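You operate a simulated robot arm through the tools that you are given. There is no shell and no other tool.

The job below is to be done with a simulated robot arm. You get a single attempt, and the scene is never put back.

## Task
Give the remote the battery with the latest year and wake it.
Fine: old one in the USED tin, cover shut, then press the green button.

It is judged by the outcome, as a careful person would: the job done as asked, and still so three seconds after it is handed in. It fails if anything else is knocked over, pushed out of place, dropped, spilled or broken. Lids that push on must go on centred and level and be pressed home; caps that screw on are set level and turned clockwise until they are tight.

## Robot
A 6-joint arm with a fingered hand, fixed in place. Base frame: the origin is at the foot of the arm, x ahead of it, y to its left, z up. Units: mm, degrees, N and s.
It reaches about 1346 mm from its shoulder. Its first joint turns from -149.0 to 149.0 degrees. Payload 3.5 kg.
Tool frame: the origin (TCP) lies between the finger pads and is the grasp point; the fingertips stand 26 mm ahead of it; z points along the fingers, y is the line along which they close. Largest opening 132 mm; the body of the gripper starts 73 mm behind the TCP. The gripper is a hand of 4 fingers: y runs from the thumb to the fingers, the wrist lies at [0, 0, -234] in the tool frame, and closing takes about 1.5 s.
Orientation is that of the tool frame in the base frame, as [roll, pitch, yaw] about the fixed x, y, z axes, in that order (R = Rz(yaw) Ry(pitch) Rx(roll)). With the fingers straight down and closing along the base's y, the tool's x points along the base's -x, its y along +y and its z along -z.

## Interface
- The arm moves only by the tool drive_tool. Its argument "increments" is a list of rows, each a list of 3 entries, a list of its own where there are three numbers: the turn, a rotation vector about the tool's x, y, z in units of 45 degrees (1.0 is 45 degrees), then the shift along the tool's x, y, z in units of 200 mm (1.0 is 200 mm), then the gripper command, from -1 (fully open) to 1 (shut), values between in proportion. In form: [[[ax, ay, az], [tx, ty, tz], gripper], ...]. A call has 1 to 20 rows; each row is the pose to reach, as a shift and turn from the pose commanded when the call began, along the tool's axes at that moment. A call with a number of a shift or a turn outside -1 to 1 is refused whole. Rows are played at 5 a second. More than 50 mm and 8.6 degrees between two rows, or a gripper value outside its range, and nothing of the call is played. Where a pose cannot be reached the arm comes as near as it can. A force on the tool above 50 N (or 10 N above the force at the start of the call, whichever is more), or a blocked arm, ends the call early, and 0.2 s more pass. Each finger travels about 72 mm/s and halts on what it meets, pressing with about 25 N; the grip force reading is that of the motor and also rises with nothing between the fingers. The clock runs only during rows and for 0.2 s after the last one: add rows that repeat a pose to give the fingers time. It gives the time, the measured TCP pose, the force on the tool (base axes), the opening and the grip force at its end, in the units of the frame above (readings bear some noise), with the torque about the TCP (base axes, N m) and any sound that the robot's microphone picked up.
- Cameras (640 x 400 px; columns grow to the right, rows downward): "scene" is fixed at [220, 649.9, 1478.9]; the picture's right is [-0.94, -0.35, 0.00], its down [-0.13, 0.36, -0.92] and it looks along [0.32, -0.87, -0.38] (base axes); focal length 312 px, centre (320, 200). "wrist" rides on the gripper at [68, 2, -97] in the tool frame; the picture's right is [-0.02, 1.00, 0.00], its down [-0.82, -0.02, -0.58] and it looks along [-0.58, -0.01, 0.82] (tool axes); focal length 270 px, centre (320, 200). There is no depth. A picture from a camera that has moved, and an enlarged one, comes with that camera's place and axes in the base frame and with its lens.
- camera(camera): a new picture of that camera. It takes no simulated time.
- raise_lower(by): slides the trunk up (or, below 0, down) by that many mm; the arm rides with it, the base frame stays. It gives what a move gives, with no picture.
- set_grasp(shape): the hand has 4 fingers and takes this shape, open, in about a second: jaw (thumb against the fingers, like two jaws); tri (thumb and two fingers); tip (a fingertip pinch); poke (one finger out to press); point (the index stretched); flat (the hand flat); cup (the hand cupped); fist (a fist). The gripper value then closes the fingers along that shape, each until it touches; the sizes above hold for jaw. It gives what a move gives, with no picture.
- zoom(camera, box): a new picture of the part [left, top, right, bottom] of that camera's present view, enlarged. It takes no simulated time.
- sign_off(): hands the job in; it is judged then, once.

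Nothing tells you positions but the pictures and the camera data. Unless the task says otherwise, let go and move clear before handing in.

The tools are called after "Call:" by a JSON object that holds its "fn" and its "kwargs". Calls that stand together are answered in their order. drive_tool: Moves the arm, as the interface text tells. Its arguments: {"type":"object","properties":{"increments":{"type":"array","items":{"type":"array"}}},"required":["increments"]} The other tools are called the same way: raise_lower (by) slides the trunk up or down; set_grasp (shape) gives the hand a shape; camera (camera) takes a picture; zoom (camera, box) takes an enlarged picture of a part of a camera's view; sign_off () hands the job in.

At the start:

```text
clock: 0.0
tool_pos: [390.5, -498.6, 1011.8]
tool_rot: [-180.0, 0.0, 179.9]
wrist_force: [1.1, -0.6, 0.4]
wrist_torque: [0.02, 0.02, -0.02]
finger_gap: 131.7
grip_force: 0.0
shape: jaw
trunk travel left (down, up): [-911.0, 59.0]
```

scene: 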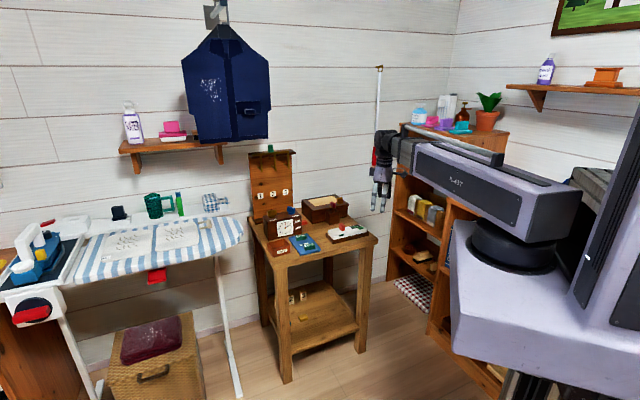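
wrist: 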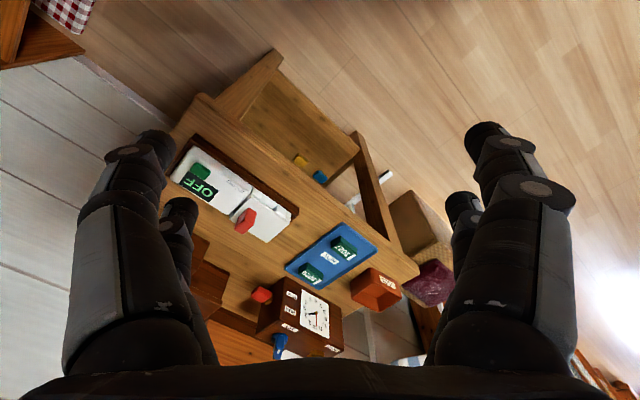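

I see a small wooden table holding a white device with a green button and an "OFF" screen, a blue tray with two green batteries, a red tin and a clock. I'll enlarge the pictures before I move anything.

Call:
{"fn": "zoom", "kwargs": {"camera": "wrist", "box": [150, 120, 310, 260]}}

Call:
{"fn": "zoom", "kwargs": {"camera": "wrist", "box": [240, 210, 420, 360]}}

Call:
{"fn": "zoom", "kwargs": {"camera": "scene", "box": [240, 140, 390, 260]}}

Call:
{"fn": "zoom", "kwargs": {"camera": "scene", "box": [260, 270, 360, 350]}}

```text
2.86 times, centred on (230, 190) of wrist
camera zoom: at [322.0, -496.7, 1109.4], right [0.02, 1.0, 0.0], down [0.82, -0.02, 0.58], along [0.58, -0.01, -0.82], focal length 772 px, centre (577, 229)
```

zoom: 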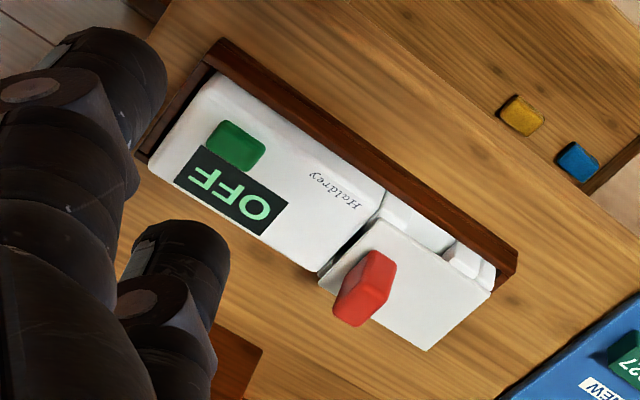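

```text
2.67 times, centred on (330, 285) of wrist
camera zoom: at [322.0, -496.7, 1109.4], right [0.02, 1.0, 0.0], down [0.82, -0.02, 0.58], along [0.58, -0.01, -0.82], focal length 721 px, centre (293, -27)
```

zoom: 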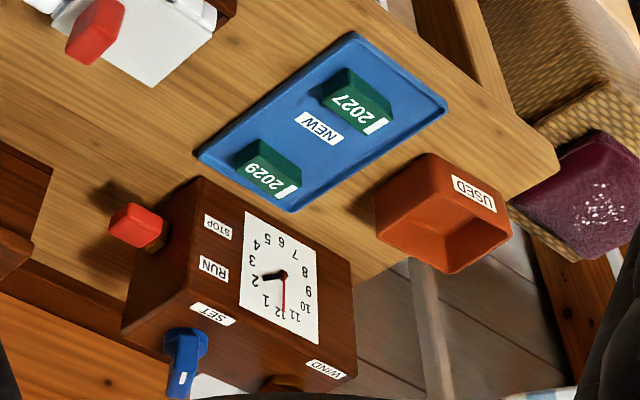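

```text
3.33 times, centred on (315, 200) of scene
camera zoom: at [220.0, 649.9, 1478.9], right [-0.94, -0.35, 0.0], down [-0.13, 0.36, -0.92], along [0.32, -0.87, -0.38], focal length 1040 px, centre (337, 200)
```

zoom: 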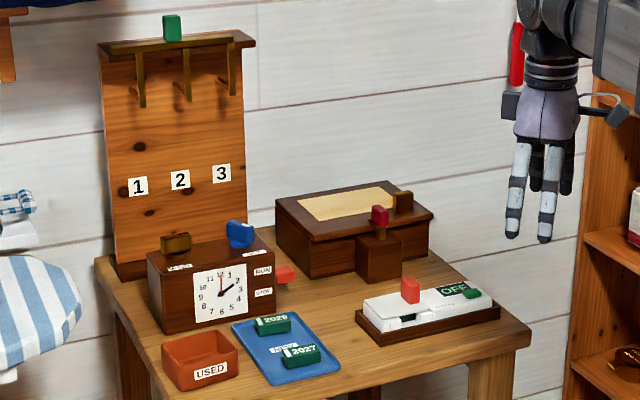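

```text
5.00 times, centred on (310, 310) of scene
camera zoom: at [220.0, 649.9, 1478.9], right [-0.94, -0.35, 0.0], down [-0.13, 0.36, -0.92], along [0.32, -0.87, -0.38], focal length 1560 px, centre (370, -350)
```

zoom: 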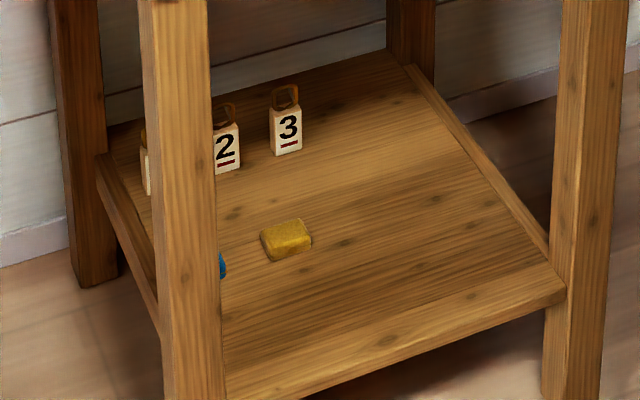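

The two NEW batteries read 2027 and 2029. The remote lies at about (565, -615) and its cover, with a red tab, seems ajar. I'll move the hand over the remote for a closer look, and check the green block on top of the hook board.

Call:
{"fn": "drive_tool", "kwargs": {"increments": [[[0, 0, 0], [-0.05, -0.1, 0.1], -1], [[0, 0, 0], [-0.1, -0.25, 0.2], -1], [[0, 0, 0], [-0.15, -0.4, 0.3], -1], [[0, 0, 0], [-0.2, -0.5, 0.4], -1], [[0, 0, 0], [-0.25, -0.59, 0.5], -1], [[0, 0, 0], [-0.25, -0.59, 0.5], -1]]}}

Call:
{"fn": "zoom", "kwargs": {"camera": "scene", "box": [245, 135, 305, 175]}}

Call:
{"fn": "camera", "kwargs": {"camera": "wrist"}}

```text
clock: 1.4
tool_pos: [438.7, -613.9, 1012.2]
tool_rot: [180.0, -0.1, 180.0]
wrist_force: [0.4, -0.1, -0.8]
wrist_torque: [0.04, -0.02, -0.02]
finger_gap: 131.9
grip_force: 0.1
shape: jaw
out of reach, approached as far as the arm can: row 1, 2, 3, 4, 5, 6
trunk travel left (down, up): [-911.0, 59.0]
```

```text
10.00 times, centred on (275, 155) of scene
camera zoom: at [220.0, 649.9, 1478.9], right [-0.94, -0.35, 0.0], down [-0.13, 0.36, -0.92], along [0.32, -0.87, -0.38], focal length 3119 px, centre (770, 650)
```

zoom: 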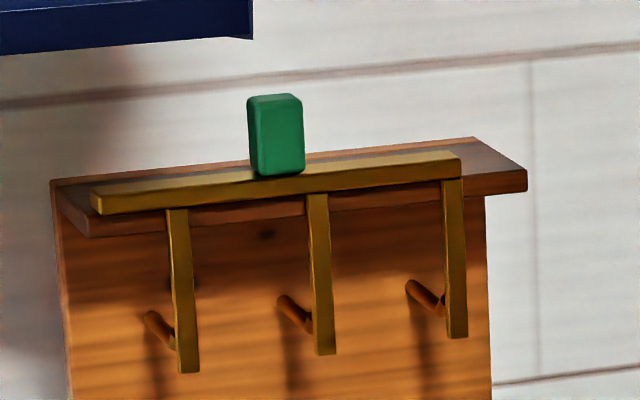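

```text
taken
camera wrist: at [370.2, -612.0, 1109.5], right [0.02, 1.0, 0.0], down [0.82, -0.02, 0.58], along [0.58, -0.01, -0.82], focal length 270 px, centre (320, 200)
```

wrist: 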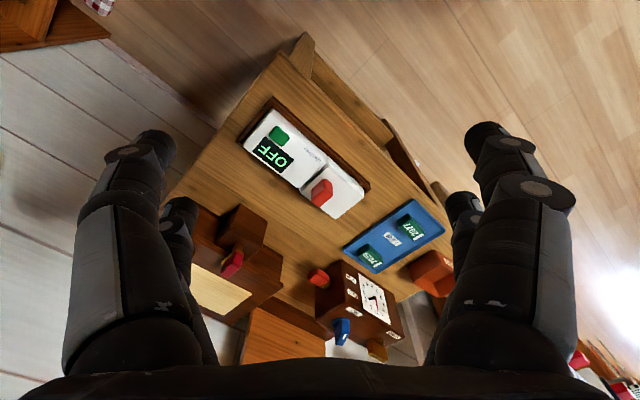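

The arm couldn't descend, so it needs the trunk for height. I'll lower the trunk 120 mm and take another look at the remote.

Call:
{"fn": "raise_lower", "kwargs": {"by": -120}}

Call:
{"fn": "camera", "kwargs": {"camera": "wrist"}}

Call:
{"fn": "camera", "kwargs": {"camera": "scene"}}

```text
clock: 2.9
tool_pos: [438.6, -614.1, 892.1]
tool_rot: [180.0, 0.0, -179.9]
wrist_force: [0.7, -0.2, -0.4]
wrist_torque: [0.02, -0.01, 0.02]
finger_gap: 132.0
grip_force: 0.0
shape: jaw
trunk travel left (down, up): [-791.0, 179.0]
```

```text
taken
camera wrist: at [370.3, -611.9, 989.5], right [0.02, 1.0, 0.0], down [0.82, -0.02, 0.58], along [0.58, -0.01, -0.82], focal length 270 px, centre (320, 200)
```

wrist: 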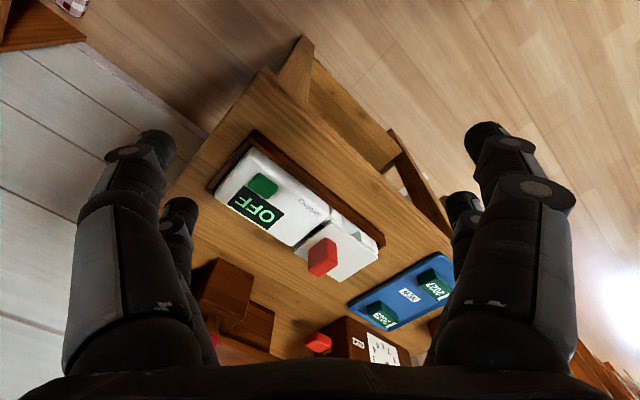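

```text
taken
```

scene: 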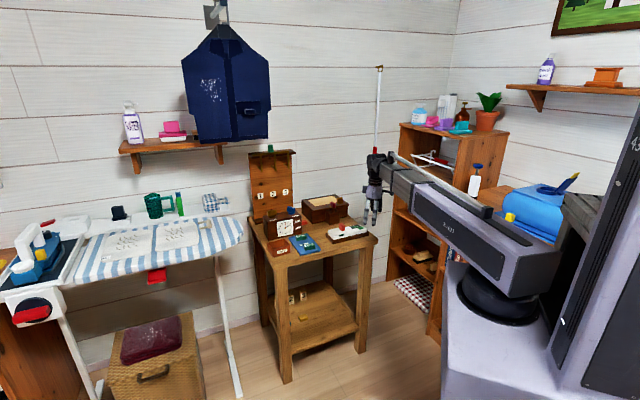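

Now I have a clear view of the remote, so I'll zoom in on the cover and the battery bay.

Call:
{"fn": "zoom", "kwargs": {"camera": "wrist", "box": [200, 120, 400, 290]}}

Call:
{"fn": "zoom", "kwargs": {"camera": "wrist", "box": [290, 190, 390, 290]}}

Call:
{"fn": "zoom", "kwargs": {"camera": "scene", "box": [315, 210, 385, 255]}}

```text
2.35 times, centred on (300, 205) of wrist
camera zoom: at [370.3, -611.9, 989.5], right [0.02, 1.0, 0.0], down [0.82, -0.02, 0.58], along [0.58, -0.01, -0.82], focal length 636 px, centre (367, 188)
```

zoom: 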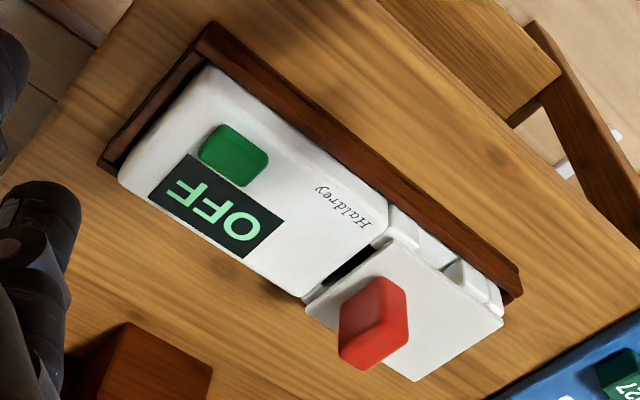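

```text
4.00 times, centred on (340, 240) of wrist
camera zoom: at [370.3, -611.9, 989.5], right [0.02, 1.0, 0.0], down [0.82, -0.02, 0.58], along [0.58, -0.01, -0.82], focal length 1081 px, centre (240, 40)
```

zoom: 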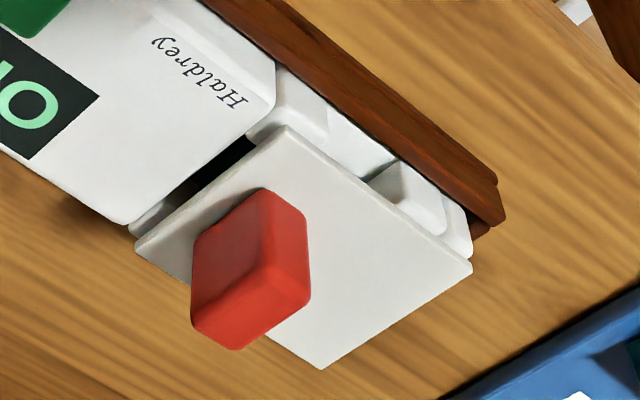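

```text
8.89 times, centred on (350, 232) of scene
camera zoom: at [220.0, 649.9, 1478.9], right [-0.94, -0.35, 0.0], down [-0.13, 0.36, -0.92], along [0.32, -0.87, -0.38], focal length 2773 px, centre (53, -89)
```

zoom: 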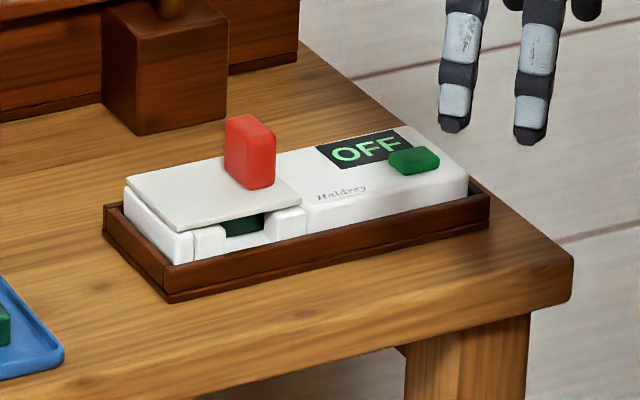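

The cover is a flat plate with a red tab, level over the battery bay at about (588, -598, 785). The remote's long axis runs about 43° in yaw. I'll turn the hand to line up with it and look along the remote.

Call:
{"fn": "drive_tool", "kwargs": {"increments": [[[0, 0, -0.16], [-0.074, -0.034, 0], -1], [[0, 0, -0.32], [-0.147, -0.068, 0], -1], [[0, 0, -0.48], [-0.221, -0.102, 0], -1], [[0, 0, -0.64], [-0.295, -0.137, 0], -1], [[0, 0, -0.8], [-0.368, -0.171, 0], -1], [[0, 0, -0.956], [-0.442, -0.205, 0], -1], [[0, 0, -0.956], [-0.442, -0.205, 0], -1]]}}

Call:
{"fn": "camera", "kwargs": {"camera": "wrist"}}

Call:
{"fn": "zoom", "kwargs": {"camera": "wrist", "box": [240, 120, 400, 280]}}

```text
clock: 4.5
tool_pos: [528.8, -627.2, 892.3]
tool_rot: [-179.9, -0.6, -150.0]
wrist_force: [0.3, -0.6, -0.1]
wrist_torque: [-0.03, 0.0, 0.02]
finger_gap: 131.9
grip_force: 0.1
shape: jaw
out of reach, approached as far as the arm can: row 4, 5, 6, 7
trunk travel left (down, up): [-791.0, 179.0]
```

```text
taken
camera wrist: at [470.5, -658.5, 990.1], right [-0.48, 0.88, 0.0], down [0.72, 0.4, 0.57], along [0.5, 0.27, -0.82], focal length 270 px, centre (320, 200)
```

wrist: 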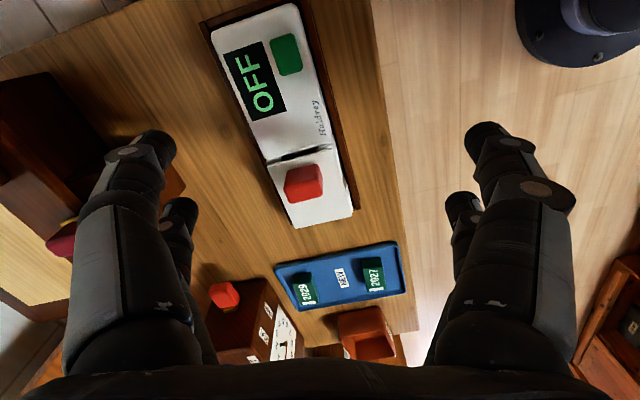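

```text
2.50 times, centred on (320, 200) of wrist
camera zoom: at [470.5, -658.5, 990.1], right [-0.48, 0.88, 0.0], down [0.72, 0.4, 0.57], along [0.5, 0.27, -0.82], focal length 676 px, centre (320, 200)
```

zoom: 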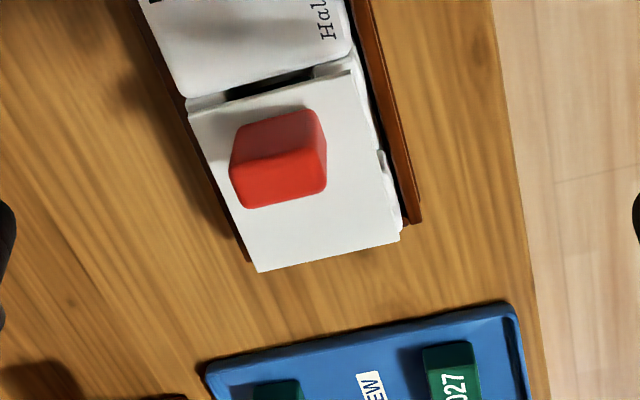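

The wrist stopped at about 30° of turn, which looks like an arm limit at this shoulder height. I'll raise the hand relative to the shoulder, lower the trunk to match, and try the rest of the turn.

Call:
{"fn": "drive_tool", "kwargs": {"increments": [[[0, 0, 0], [0, 0, -0.2], -1], [[0, 0, 0], [0, 0, -0.4], -1], [[0, 0, 0], [0, 0, -0.6], -1], [[0, 0, 0], [0, 0, -0.8], -1], [[0, 0, 0], [0, 0, -1.0], -1], [[0, 0, 0], [0, 0, -1.0], -1]]}}

Call:
{"fn": "camera", "kwargs": {"camera": "scene"}}

```text
clock: 5.9
tool_pos: [529.9, -626.8, 892.7]
tool_rot: [-179.9, -0.6, -150.0]
wrist_force: [0.5, 0.7, 0.0]
wrist_torque: [0.01, -0.03, 0.02]
finger_gap: 132.0
grip_force: 0.1
shape: jaw
out of reach, approached as far as the arm can: row 1, 2, 3, 4, 5, 6
trunk travel left (down, up): [-791.0, 179.0]
```

```text
taken
```

scene: 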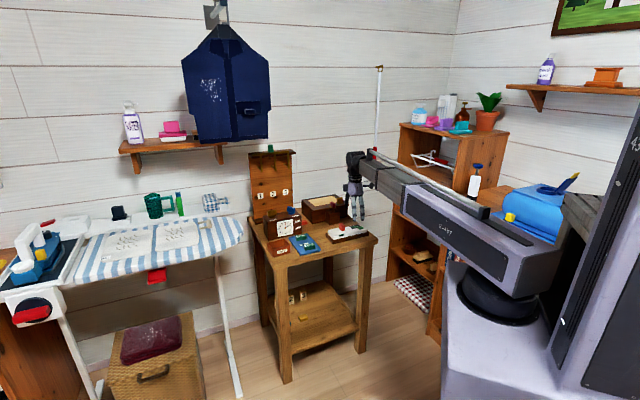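

The arm can't move up or down by itself, so height comes only from the trunk. I'll look more closely at how the arm is built.

Call:
{"fn": "zoom", "kwargs": {"camera": "scene", "box": [330, 130, 600, 330]}}

Call:
{"fn": "zoom", "kwargs": {"camera": "scene", "box": [330, 140, 390, 240]}}

```text
2.00 times, centred on (465, 230) of scene
camera zoom: at [220.0, 649.9, 1478.9], right [-0.94, -0.35, 0.0], down [-0.13, 0.36, -0.92], along [0.32, -0.87, -0.38], focal length 624 px, centre (30, 140)
```

zoom: 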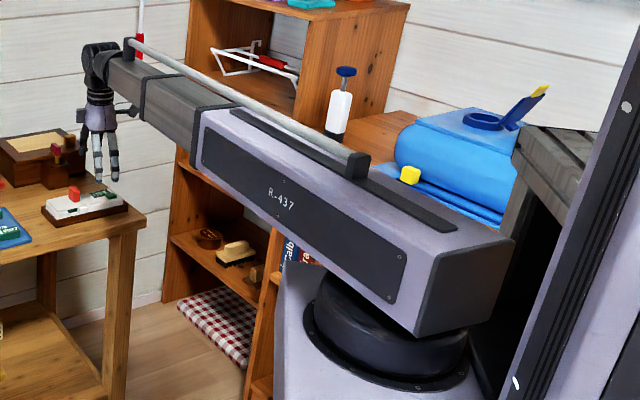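

```text
4.00 times, centred on (360, 190) of scene
camera zoom: at [220.0, 649.9, 1478.9], right [-0.94, -0.35, 0.0], down [-0.13, 0.36, -0.92], along [0.32, -0.87, -0.38], focal length 1248 px, centre (160, 240)
```

zoom: 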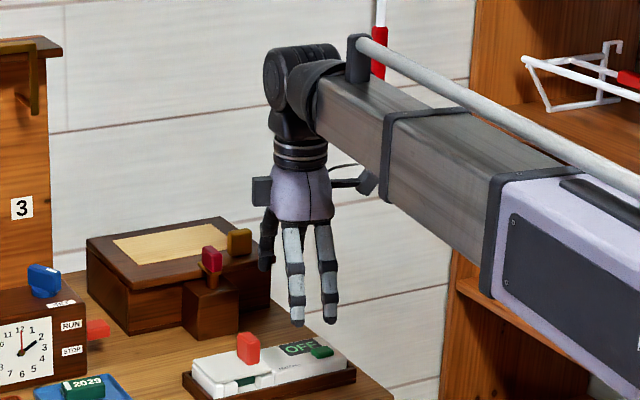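

The arm is a telescoping beam with a wrist, so the trunk gives the height. I'll send a null move to see how the commanded pose is tracked.

Call:
{"fn": "drive_tool", "kwargs": {"increments": [[[0, 0, 0], [0, 0, 0], -1]]}}

```text
clock: 6.3
tool_pos: [529.7, -627.2, 892.9]
tool_rot: [-179.9, -0.7, -149.9]
wrist_force: [0.4, 0.7, -0.2]
wrist_torque: [0.02, 0.06, -0.03]
finger_gap: 131.8
grip_force: 0.0
shape: jaw
trunk travel left (down, up): [-791.0, 179.0]
```

The commanded pose resets to wherever the arm actually reached, which helps. Next I'll turn the wrist the other way to find its range.

Call:
{"fn": "drive_tool", "kwargs": {"increments": [[[0, 0, 0.17], [0, 0, 0], -1], [[0, 0, 0.34], [0, 0, 0], -1], [[0, 0, 0.51], [0, 0, 0], -1], [[0, 0, 0.68], [0, 0, 0], -1], [[0, 0, 0.85], [0, 0, 0], -1], [[0, 0, 1.0], [0, 0, 0], -1]]}}

Call:
{"fn": "drive_tool", "kwargs": {"increments": [[[0, 0, 0.17], [0, 0, 0], -1], [[0, 0, 0.34], [0, 0, 0], -1], [[0, 0, 0.51], [0, 0, 0], -1], [[0, 0, 0.68], [0, 0, 0], -1], [[0, 0, 0.85], [0, 0, 0], -1], [[0, 0, 1.0], [0, 0, 0], -1]]}}

Call:
{"fn": "drive_tool", "kwargs": {"increments": [[[0, 0, 0.17], [0, 0, 0], -1], [[0, 0, 0.34], [0, 0, 0], -1], [[0, 0, 0.51], [0, 0, 0], -1], [[0, 0, 0.68], [0, 0, 0], -1], [[0, 0, 0.85], [0, 0, 0], -1], [[0, 0, 1.0], [0, 0, 0], -1]]}}

Call:
{"fn": "drive_tool", "kwargs": {"increments": [[[0, 0, 0.17], [0, 0, 0], -1], [[0, 0, 0.34], [0, 0, 0], -1], [[0, 0, 0.51], [0, 0, 0], -1], [[0, 0, 0.6], [0, 0, 0], -1], [[0, 0, 0.7], [0, 0, 0], -1], [[0, 0, 0.7], [0, 0, 0], -1]]}}

Call:
{"fn": "camera", "kwargs": {"camera": "wrist"}}

Call:
{"fn": "camera", "kwargs": {"camera": "scene"}}

```text
clock: 7.7
tool_pos: [527.0, -626.3, 894.2]
tool_rot: [-179.3, -0.4, 165.0]
wrist_force: [-0.2, -0.4, 0.0]
wrist_torque: [-0.01, -0.04, 0.02]
finger_gap: 131.8
grip_force: 0.0
shape: jaw
trunk travel left (down, up): [-791.0, 179.0]
```

```text
clock: 9.1
tool_pos: [526.4, -626.1, 891.9]
tool_rot: [-179.5, 0.1, 119.9]
wrist_force: [0.6, -0.4, 0.4]
wrist_torque: [-0.04, -0.02, 0.01]
finger_gap: 131.7
grip_force: 0.1
shape: jaw
trunk travel left (down, up): [-791.0, 179.0]
```

```text
clock: 10.5
tool_pos: [526.0, -626.6, 892.4]
tool_rot: [-179.6, 0.6, 74.9]
wrist_force: [-0.2, -0.1, 0.4]
wrist_torque: [-0.02, 0.04, 0.0]
finger_gap: 131.6
grip_force: 0.1
shape: jaw
trunk travel left (down, up): [-791.0, 179.0]
```

```text
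clock: 11.9
tool_pos: [527.0, -625.4, 893.2]
tool_rot: [-179.9, 0.7, 43.4]
wrist_force: [0.6, 0.7, -0.4]
wrist_torque: [-0.03, 0.0, -0.02]
finger_gap: 131.8
grip_force: 0.0
shape: jaw
trunk travel left (down, up): [-791.0, 179.0]
```

```text
taken
camera wrist: at [578.3, -579.0, 988.6], right [0.67, -0.74, 0.0], down [-0.6, -0.54, 0.59], along [-0.44, -0.39, -0.81], focal length 270 px, centre (320, 200)
```

wrist: 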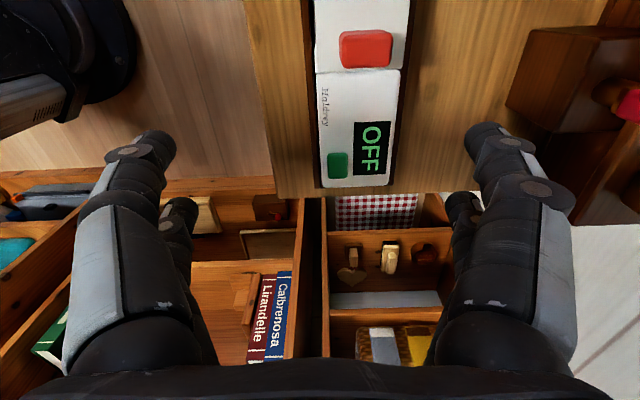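

```text
taken
```

scene: 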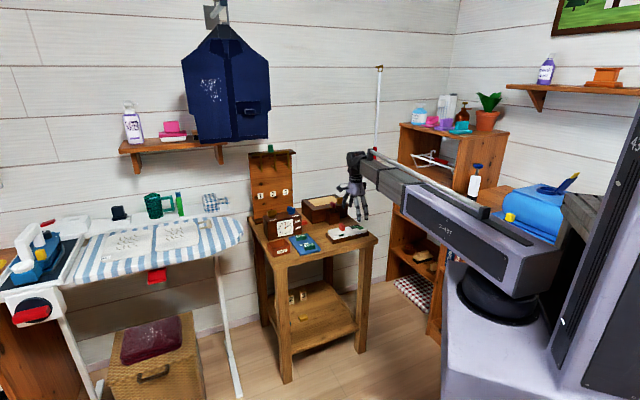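

Yaw 43° is within reach and lines the hand up with the remote. I'll shift toward the bay end to see the cover and tab properly.

Call:
{"fn": "drive_tool", "kwargs": {"increments": [[[0, 0, 0], [0.15, 0.03, 0], -1], [[0, 0, 0], [0.3, 0.055, 0], -1], [[0, 0, 0], [0.45, 0.085, 0], -1], [[0, 0, 0], [0.6, 0.11, 0], -1], [[0, 0, 0], [0.725, 0.135, 0], -1], [[0, 0, 0], [0.725, 0.135, 0], -1]]}}

Call:
{"fn": "camera", "kwargs": {"camera": "wrist"}}

Call:
{"fn": "zoom", "kwargs": {"camera": "wrist", "box": [240, 100, 440, 300]}}

```text
clock: 13.3
tool_pos: [651.0, -546.4, 892.5]
tool_rot: [-179.9, 0.7, 43.5]
wrist_force: [0.9, 0.1, 1.2]
wrist_torque: [0.0, -0.02, -0.02]
finger_gap: 131.6
grip_force: 0.0
shape: jaw
trunk travel left (down, up): [-791.0, 179.0]
```

```text
taken
camera wrist: at [702.2, -498.5, 988.6], right [0.67, -0.74, 0.0], down [-0.6, -0.54, 0.59], along [-0.44, -0.39, -0.81], focal length 270 px, centre (320, 200)
```

wrist: 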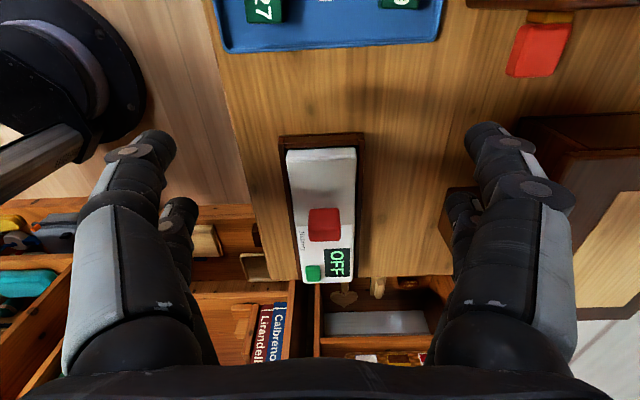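

```text
2.00 times, centred on (340, 200) of wrist
camera zoom: at [702.2, -498.5, 988.6], right [0.67, -0.74, 0.0], down [-0.6, -0.54, 0.59], along [-0.44, -0.39, -0.81], focal length 541 px, centre (280, 200)
```

zoom: 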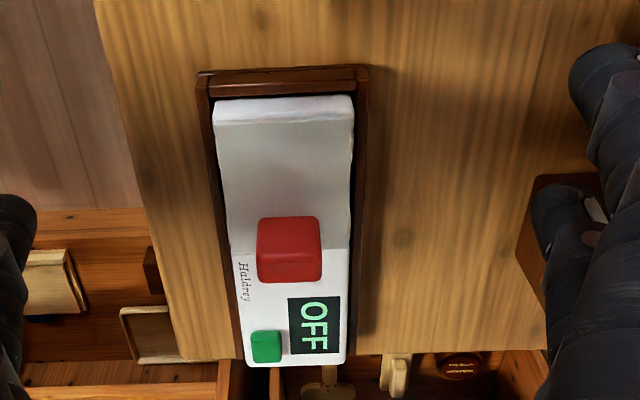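

The remote now lines up with the picture and the cover sits over the bay at the near end. I'll move above the red tab to fix its exact position.

Call:
{"fn": "drive_tool", "kwargs": {"increments": [[[0, 0, 0], [-0.16, 0, 0], -1], [[0, 0, 0], [-0.32, -0.01, 0], -1], [[0, 0, 0], [-0.48, -0.01, 0], -1], [[0, 0, 0], [-0.48, -0.01, 0], -1]]}}

Call:
{"fn": "camera", "kwargs": {"camera": "wrist"}}

Call:
{"fn": "zoom", "kwargs": {"camera": "wrist", "box": [240, 50, 420, 210]}}

Call:
{"fn": "zoom", "kwargs": {"camera": "scene", "box": [320, 200, 390, 250]}}

```text
clock: 14.3
tool_pos: [578.5, -610.1, 892.2]
tool_rot: [-179.9, 0.7, 43.7]
wrist_force: [0.2, -0.4, -0.4]
wrist_torque: [0.0, -0.02, 0.03]
finger_gap: 131.8
grip_force: 0.1
shape: jaw
trunk travel left (down, up): [-791.0, 179.0]
```

```text
taken
camera wrist: at [629.7, -563.8, 988.6], right [0.67, -0.74, 0.0], down [-0.6, -0.54, 0.59], along [-0.44, -0.39, -0.81], focal length 270 px, centre (320, 200)
```

wrist: 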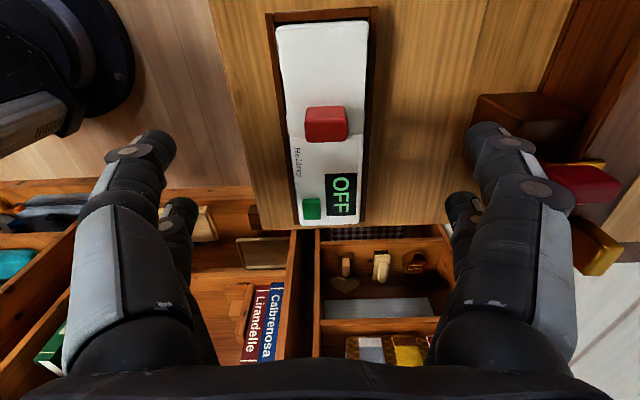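

```text
2.50 times, centred on (330, 130) of wrist
camera zoom: at [629.7, -563.8, 988.6], right [0.67, -0.74, 0.0], down [-0.6, -0.54, 0.59], along [-0.44, -0.39, -0.81], focal length 676 px, centre (295, 375)
```

zoom: 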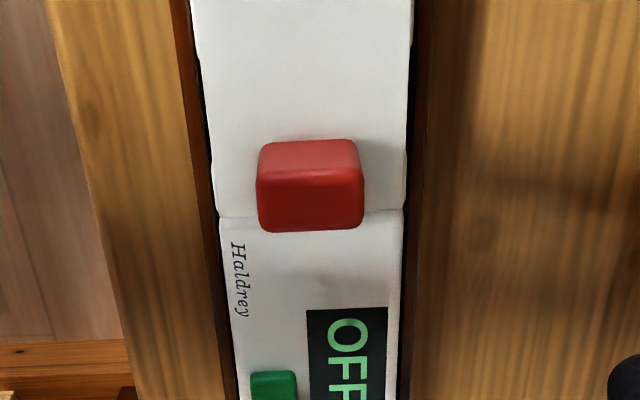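

```text
8.00 times, centred on (355, 225) of scene
camera zoom: at [220.0, 649.9, 1478.9], right [-0.94, -0.35, 0.0], down [-0.13, 0.36, -0.92], along [0.32, -0.87, -0.38], focal length 2495 px, centre (40, 0)
```

zoom: 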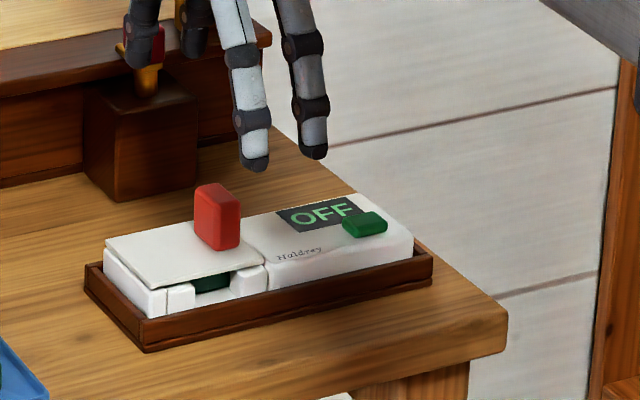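

The red tab's top is at about (578, -615, 805), roughly 30 × 16 × 33 mm, and set toward one end of the cover, so the cover might be hinged or slide. I'll tilt the hand and look at it from a low angle before touching it.

Call:
{"fn": "drive_tool", "kwargs": {"increments": [[[0, -0.14, 0], [0.145, 0.005, -0.03], -1], [[0, -0.28, 0], [0.29, 0.01, -0.06], -1], [[0, -0.42, 0], [0.43, 0.015, -0.085], -1], [[0, -0.556, 0], [0.575, 0.02, -0.11], -1], [[0, -0.556, 0], [0.575, 0.02, -0.11], -1]]}}

Call:
{"fn": "camera", "kwargs": {"camera": "wrist"}}

Call:
{"fn": "camera", "kwargs": {"camera": "scene"}}

```text
clock: 15.5
tool_pos: [665.6, -533.5, 915.7]
tool_rot: [-179.9, 25.8, 43.7]
wrist_force: [0.1, 0.7, -0.2]
wrist_torque: [-0.02, 0.02, 0.02]
finger_gap: 132.0
grip_force: 0.1
shape: jaw
out of reach, approached as far as the arm can: row 1, 2, 3
trunk travel left (down, up): [-791.0, 179.0]
```

```text
taken
camera wrist: at [742.8, -462.6, 973.3], right [0.67, -0.74, 0.01], down [-0.36, -0.32, 0.88], along [-0.64, -0.59, -0.48], focal length 270 px, centre (320, 200)
```

wrist: 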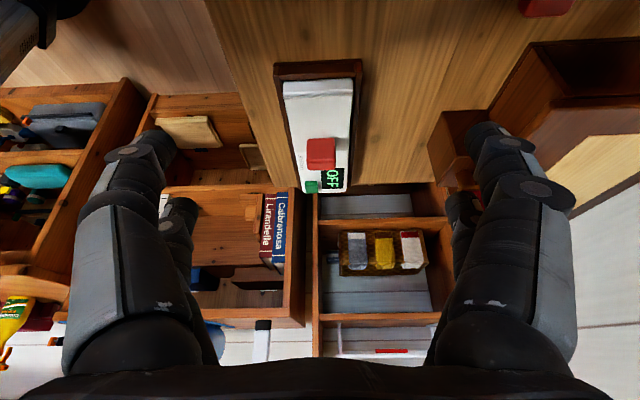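

```text
taken
```

scene: 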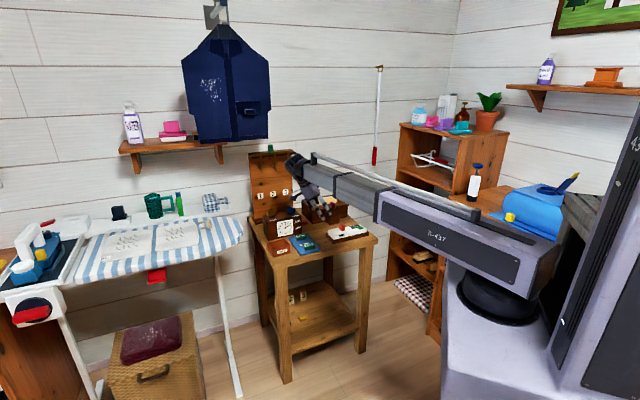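

The view is unobstructed, so I'll lower the trunk to get a low look at the cover.

Call:
{"fn": "raise_lower", "kwargs": {"by": -80}}

Call:
{"fn": "camera", "kwargs": {"camera": "wrist"}}

Call:
{"fn": "zoom", "kwargs": {"camera": "wrist", "box": [240, 80, 420, 220]}}

```text
clock: 16.7
tool_pos: [666.2, -533.9, 835.8]
tool_rot: [-179.9, 25.7, 43.6]
wrist_force: [-0.1, -0.7, 0.2]
wrist_torque: [-0.03, 0.01, -0.01]
finger_gap: 131.9
grip_force: 0.1
shape: jaw
trunk travel left (down, up): [-711.0, 259.0]
```

```text
taken
camera wrist: at [742.4, -463.1, 893.4], right [0.67, -0.74, 0.01], down [-0.37, -0.32, 0.87], along [-0.64, -0.59, -0.49], focal length 270 px, centre (320, 200)
```

wrist: 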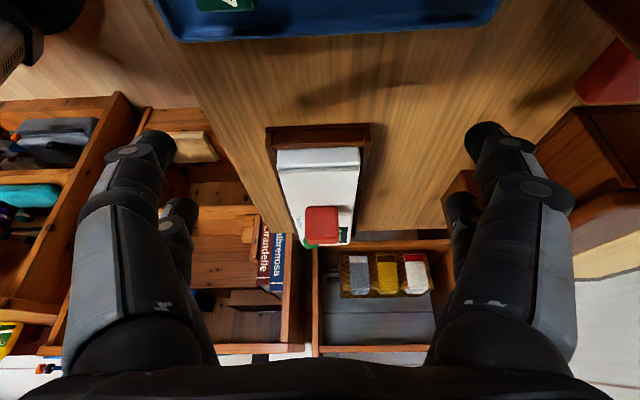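

```text
2.86 times, centred on (330, 150) of wrist
camera zoom: at [742.4, -463.1, 893.4], right [0.67, -0.74, 0.01], down [-0.37, -0.32, 0.87], along [-0.64, -0.59, -0.49], focal length 772 px, centre (291, 343)
```

zoom: 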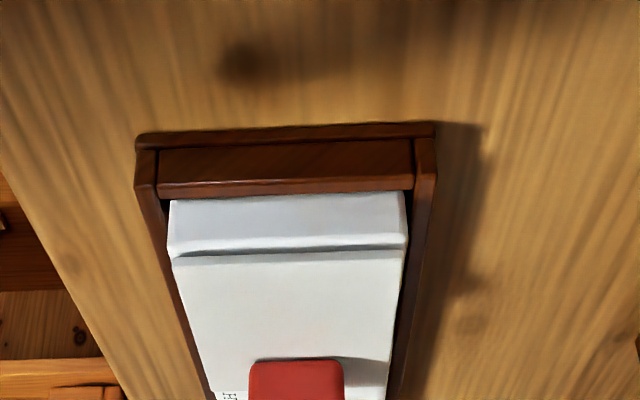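

No hinge shows at the end. I'll zoom the scene camera tightly on the cover's side edge.

Call:
{"fn": "zoom", "kwargs": {"camera": "scene", "box": [328, 218, 360, 242]}}

Call:
{"fn": "zoom", "kwargs": {"camera": "wrist", "box": [280, 180, 360, 250]}}

```text
16.00 times, centred on (344, 230) of scene
camera zoom: at [220.0, 649.9, 1478.9], right [-0.94, -0.35, 0.0], down [-0.13, 0.36, -0.92], along [0.32, -0.87, -0.38], focal length 4991 px, centre (-64, -280)
```

zoom: 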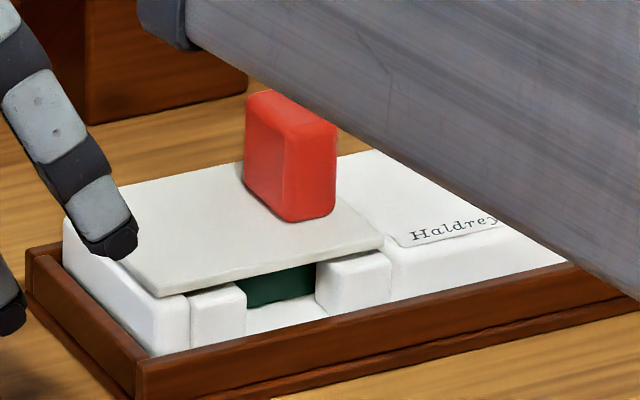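

```text
5.71 times, centred on (320, 215) of wrist
camera zoom: at [742.4, -463.1, 893.4], right [0.67, -0.74, 0.01], down [-0.37, -0.32, 0.87], along [-0.64, -0.59, -0.49], focal length 1544 px, centre (320, 114)
```

zoom: 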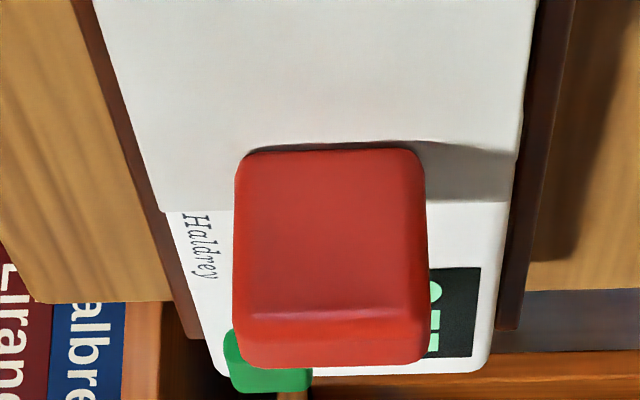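

The cover looks like a thin plate on the bay walls with its tab near the body end, so it's either hinged at the far end or loose. I'll rise, straighten the hand, and centre over the tab with the fingers half closed.

Call:
{"fn": "raise_lower", "kwargs": {"by": 70}}

Call:
{"fn": "drive_tool", "kwargs": {"increments": [[[0, 0.14, 0], [-0.123, -0.003, 0.091], -0.7], [[0, 0.285, 0], [-0.246, -0.005, 0.182], -0.4], [[0, 0.43, 0], [-0.369, -0.008, 0.274], -0.2], [[0, 0.571, 0], [-0.492, -0.011, 0.365], 0.0], [[0, 0.571, 0], [-0.492, -0.011, 0.365], 0.0], [[0, 0.571, 0], [-0.492, -0.011, 0.365], 0.0]]}}

Call:
{"fn": "camera", "kwargs": {"camera": "wrist"}}

Call:
{"fn": "zoom", "kwargs": {"camera": "wrist", "box": [240, 50, 420, 210]}}

```text
clock: 17.8
tool_pos: [667.7, -534.0, 906.1]
tool_rot: [-179.9, 25.7, 43.7]
wrist_force: [-0.1, -0.3, -1.0]
wrist_torque: [-0.04, -0.01, -0.02]
finger_gap: 131.9
grip_force: 0.1
shape: jaw
trunk travel left (down, up): [-781.0, 189.0]
```

```text
clock: 19.1
tool_pos: [579.6, -615.4, 881.9]
tool_rot: [-179.9, 0.1, 43.6]
wrist_force: [0.5, -0.3, 0.2]
wrist_torque: [0.04, 0.01, -0.01]
finger_gap: 66.6
grip_force: 0.0
shape: jaw
out of reach, approached as far as the arm can: row 1, 2, 3
trunk travel left (down, up): [-781.0, 189.0]
```

```text
taken
camera wrist: at [629.2, -568.7, 979.5], right [0.67, -0.74, 0.0], down [-0.61, -0.55, 0.58], along [-0.43, -0.39, -0.82], focal length 270 px, centre (320, 200)
```

wrist: 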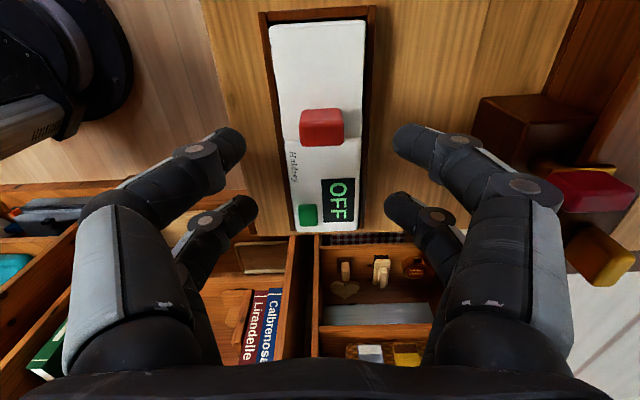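

```text
2.50 times, centred on (330, 130) of wrist
camera zoom: at [629.2, -568.7, 979.5], right [0.67, -0.74, 0.0], down [-0.61, -0.55, 0.58], along [-0.43, -0.39, -0.82], focal length 676 px, centre (295, 375)
```

zoom: 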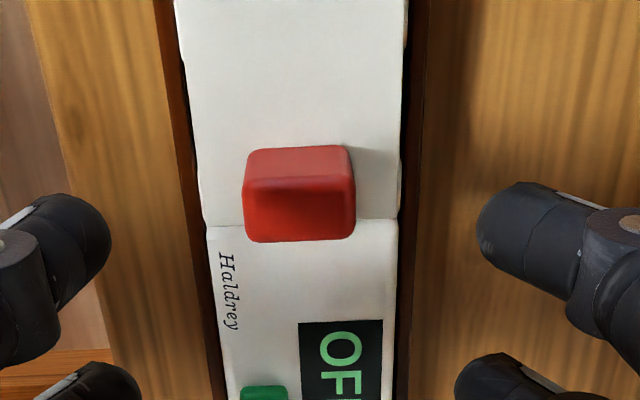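

In jaw shape the digits form two pairs about 36 mm apart, which would straddle the 16 mm tab. I'll try the fingertip pinch shape and see how it sits.

Call:
{"fn": "set_grasp", "kwargs": {"shape": "tip"}}

Call:
{"fn": "camera", "kwargs": {"camera": "wrist"}}

Call:
{"fn": "zoom", "kwargs": {"camera": "scene", "box": [320, 180, 390, 250]}}

```text
clock: 20.1
tool_pos: [578.8, -614.7, 882.5]
tool_rot: [-179.9, 0.0, 43.5]
wrist_force: [0.5, -0.3, -1.1]
wrist_torque: [0.01, -0.02, -0.01]
finger_gap: 132.0
grip_force: 0.1
shape: tip
trunk travel left (down, up): [-781.0, 189.0]
```

```text
taken
camera wrist: at [629.2, -568.7, 979.4], right [0.67, -0.74, 0.0], down [-0.61, -0.55, 0.58], along [-0.43, -0.39, -0.82], focal length 270 px, centre (320, 200)
```

wrist: 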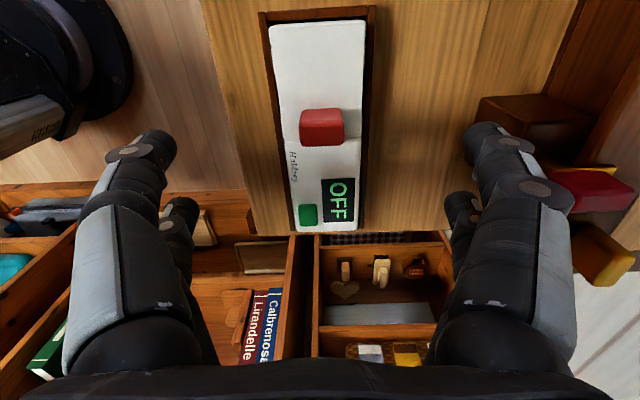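

```text
5.71 times, centred on (355, 215) of scene
camera zoom: at [220.0, 649.9, 1478.9], right [-0.94, -0.35, 0.0], down [-0.13, 0.36, -0.92], along [0.32, -0.87, -0.38], focal length 1782 px, centre (120, 114)
```

zoom: 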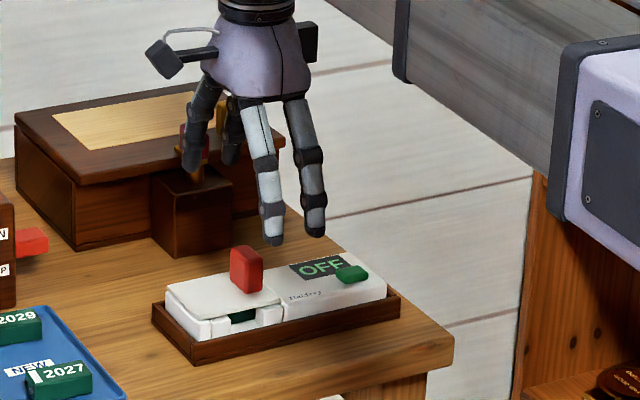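

Open, the tip shape looks the same as jaw. I'll close it partway in free air to see how the digits move.

Call:
{"fn": "drive_tool", "kwargs": {"increments": [[[0, 0, 0], [0, 0, 0], 0.2], [[0, 0, 0], [0, 0, 0], 0.2], [[0, 0, 0], [0, 0, 0], 0.2], [[0, 0, 0], [0, 0, 0], 0.2], [[0, 0, 0], [0, 0, 0], 0.2], [[0, 0, 0], [0, 0, 0], 0.2]]}}

Call:
{"fn": "camera", "kwargs": {"camera": "wrist"}}

Call:
{"fn": "zoom", "kwargs": {"camera": "scene", "box": [320, 180, 390, 250]}}

```text
clock: 21.4
tool_pos: [578.5, -615.3, 882.6]
tool_rot: [-179.9, 0.1, 43.6]
wrist_force: [-0.2, -0.1, 0.6]
wrist_torque: [-0.01, -0.03, -0.01]
finger_gap: 53.4
grip_force: 0.2
shape: tip
trunk travel left (down, up): [-781.0, 189.0]
```

```text
taken
camera wrist: at [629.2, -568.7, 979.4], right [0.67, -0.74, 0.0], down [-0.61, -0.55, 0.58], along [-0.43, -0.39, -0.82], focal length 270 px, centre (320, 200)
```

wrist: 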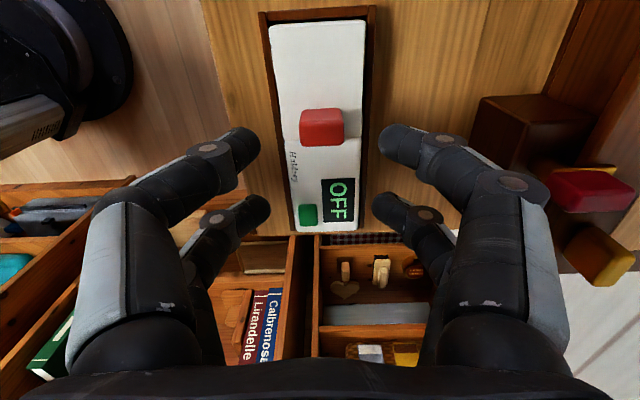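

```text
5.71 times, centred on (355, 215) of scene
camera zoom: at [220.0, 649.9, 1478.9], right [-0.94, -0.35, 0.0], down [-0.13, 0.36, -0.92], along [0.32, -0.87, -0.38], focal length 1782 px, centre (120, 114)
```

zoom: 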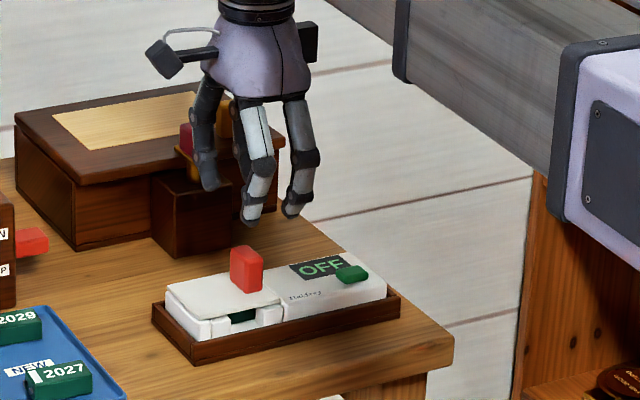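

Both pairs still sit apart along the tool's x axis. I'll check the "tri" shape too.

Call:
{"fn": "set_grasp", "kwargs": {"shape": "tri"}}

Call:
{"fn": "drive_tool", "kwargs": {"increments": [[[0, 0, 0], [0, 0, 0], 0.2], [[0, 0, 0], [0, 0, 0], 0.2], [[0, 0, 0], [0, 0, 0], 0.2], [[0, 0, 0], [0, 0, 0], 0.2], [[0, 0, 0], [0, 0, 0], 0.2], [[0, 0, 0], [0, 0, 0], 0.2]]}}

Call:
{"fn": "camera", "kwargs": {"camera": "wrist"}}

Call:
{"fn": "zoom", "kwargs": {"camera": "scene", "box": [320, 180, 390, 250]}}

```text
clock: 22.4
tool_pos: [578.4, -615.5, 882.8]
tool_rot: [-179.9, 0.0, 43.6]
wrist_force: [0.5, 0.1, -0.3]
wrist_torque: [-0.04, 0.01, -0.01]
finger_gap: 131.7
grip_force: 0.0
shape: tri
trunk travel left (down, up): [-781.0, 189.0]
```

```text
clock: 23.8
tool_pos: [579.4, -615.5, 883.2]
tool_rot: [-179.9, 0.0, 43.5]
wrist_force: [-0.2, -0.6, -0.6]
wrist_torque: [0.01, 0.0, -0.01]
finger_gap: 53.3
grip_force: 0.1
shape: tri
trunk travel left (down, up): [-781.0, 189.0]
```

```text
taken
camera wrist: at [629.2, -568.7, 979.4], right [0.67, -0.74, 0.0], down [-0.61, -0.55, 0.58], along [-0.43, -0.39, -0.82], focal length 270 px, centre (320, 200)
```

wrist: 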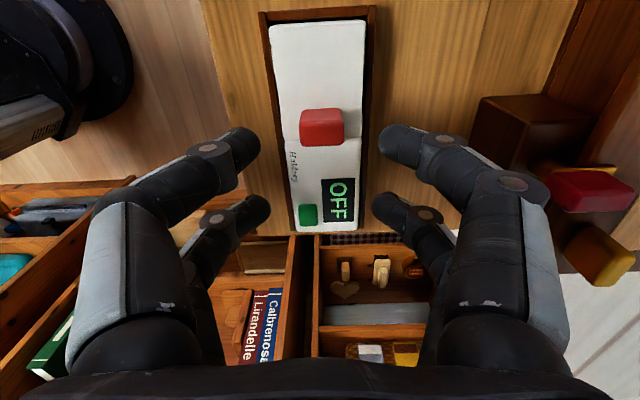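

```text
5.71 times, centred on (355, 215) of scene
camera zoom: at [220.0, 649.9, 1478.9], right [-0.94, -0.35, 0.0], down [-0.13, 0.36, -0.92], along [0.32, -0.87, -0.38], focal length 1782 px, centre (120, 114)
```

zoom: 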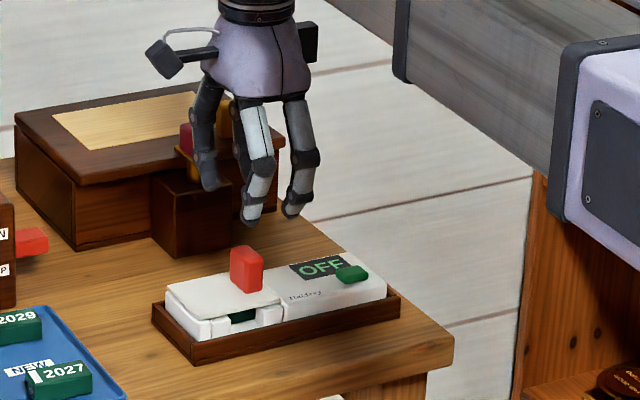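

All three grasp shapes move the same 2+2 digits. I'll use jaw and offset the hand 17 mm along the remote so that one finger pair straddles the tab, then come down partway and check the alignment.

Call:
{"fn": "set_grasp", "kwargs": {"shape": "jaw"}}

Call:
{"fn": "drive_tool", "kwargs": {"increments": [[[0, 0, 0], [0.04, 0.004, 0], -0.5], [[0, 0, 0], [0.085, 0.008, 0], 0.0], [[0, 0, 0], [0.085, 0.008, 0], 0.0], [[0, 0, 0], [0.085, 0.008, 0], 0.0], [[0, 0, 0], [0.085, 0.008, 0], 0.0]]}}

Call:
{"fn": "raise_lower", "kwargs": {"by": -48}}

Call:
{"fn": "camera", "kwargs": {"camera": "wrist"}}

Call:
{"fn": "zoom", "kwargs": {"camera": "scene", "box": [320, 190, 380, 250]}}

```text
clock: 24.6
tool_pos: [579.3, -614.2, 881.5]
tool_rot: [-179.9, 0.0, 43.6]
wrist_force: [0.1, -0.2, 0.7]
wrist_torque: [-0.01, 0.0, 0.02]
finger_gap: 132.0
grip_force: 0.0
shape: jaw
trunk travel left (down, up): [-781.0, 189.0]
```

```text
clock: 25.9
tool_pos: [591.8, -603.2, 882.4]
tool_rot: [-179.9, 0.0, 43.6]
wrist_force: [0.5, -0.4, -0.4]
wrist_torque: [0.0, -0.03, 0.02]
finger_gap: 66.6
grip_force: 0.1
shape: jaw
trunk travel left (down, up): [-781.0, 189.0]
```

```text
clock: 26.8
tool_pos: [591.1, -603.8, 834.5]
tool_rot: [-179.9, 0.0, 43.6]
wrist_force: [0.2, -0.4, 0.4]
wrist_torque: [-0.01, -0.03, 0.0]
finger_gap: 66.6
grip_force: 0.1
shape: jaw
trunk travel left (down, up): [-733.0, 237.0]
```

```text
taken
camera wrist: at [642.1, -557.7, 931.5], right [0.67, -0.74, 0.0], down [-0.61, -0.55, 0.58], along [-0.43, -0.39, -0.82], focal length 270 px, centre (320, 200)
```

wrist: 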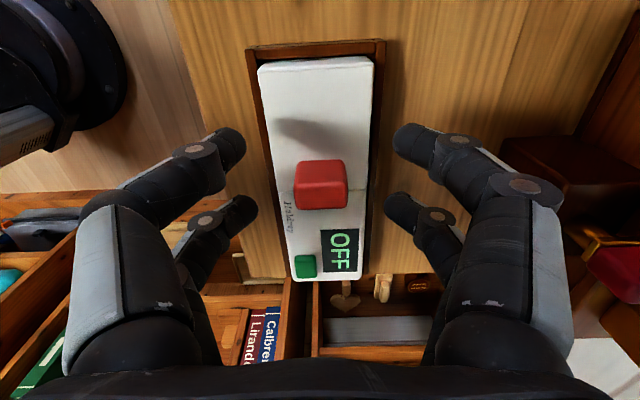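

```text
6.67 times, centred on (350, 220) of scene
camera zoom: at [220.0, 649.9, 1478.9], right [-0.94, -0.35, 0.0], down [-0.13, 0.36, -0.92], along [0.32, -0.87, -0.38], focal length 2079 px, centre (120, 67)
```

zoom: 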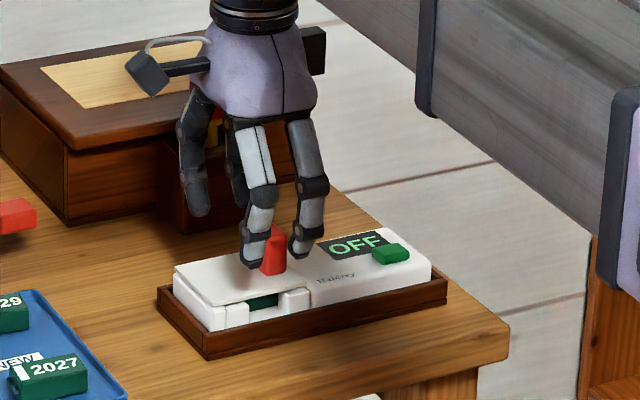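

The lower pair is lined up with the tab. I'll descend until the fingertips are just above the cover plate.

Call:
{"fn": "raise_lower", "kwargs": {"by": -29}}

Call:
{"fn": "camera", "kwargs": {"camera": "wrist"}}

Call:
{"fn": "zoom", "kwargs": {"camera": "scene", "box": [325, 205, 375, 250]}}

```text
clock: 27.5
tool_pos: [591.4, -603.8, 804.7]
tool_rot: [-179.9, 0.0, 43.5]
wrist_force: [0.5, -0.1, 0.4]
wrist_torque: [-0.06, -0.02, -0.05]
finger_gap: 66.6
grip_force: 0.0
shape: jaw
trunk travel left (down, up): [-704.0, 266.0]
```

```text
taken
camera wrist: at [642.1, -557.8, 902.4], right [0.67, -0.74, 0.0], down [-0.61, -0.55, 0.58], along [-0.43, -0.39, -0.82], focal length 270 px, centre (320, 200)
```

wrist: 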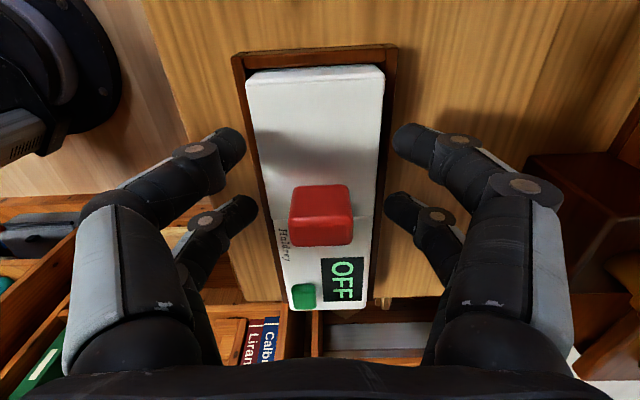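

```text
8.89 times, centred on (350, 228) of scene
camera zoom: at [220.0, 649.9, 1478.9], right [-0.94, -0.35, 0.0], down [-0.13, 0.36, -0.92], along [0.32, -0.87, -0.38], focal length 2773 px, centre (53, -44)
```

zoom: 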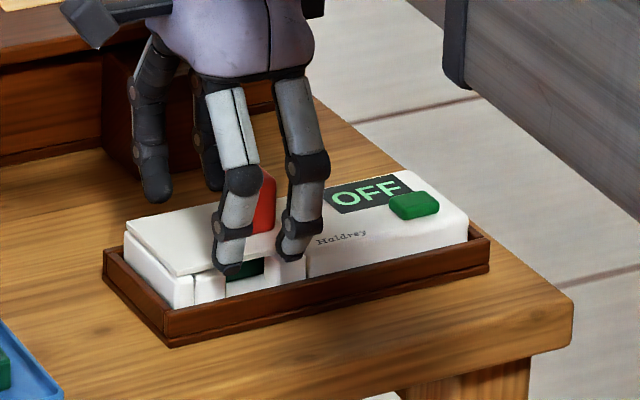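

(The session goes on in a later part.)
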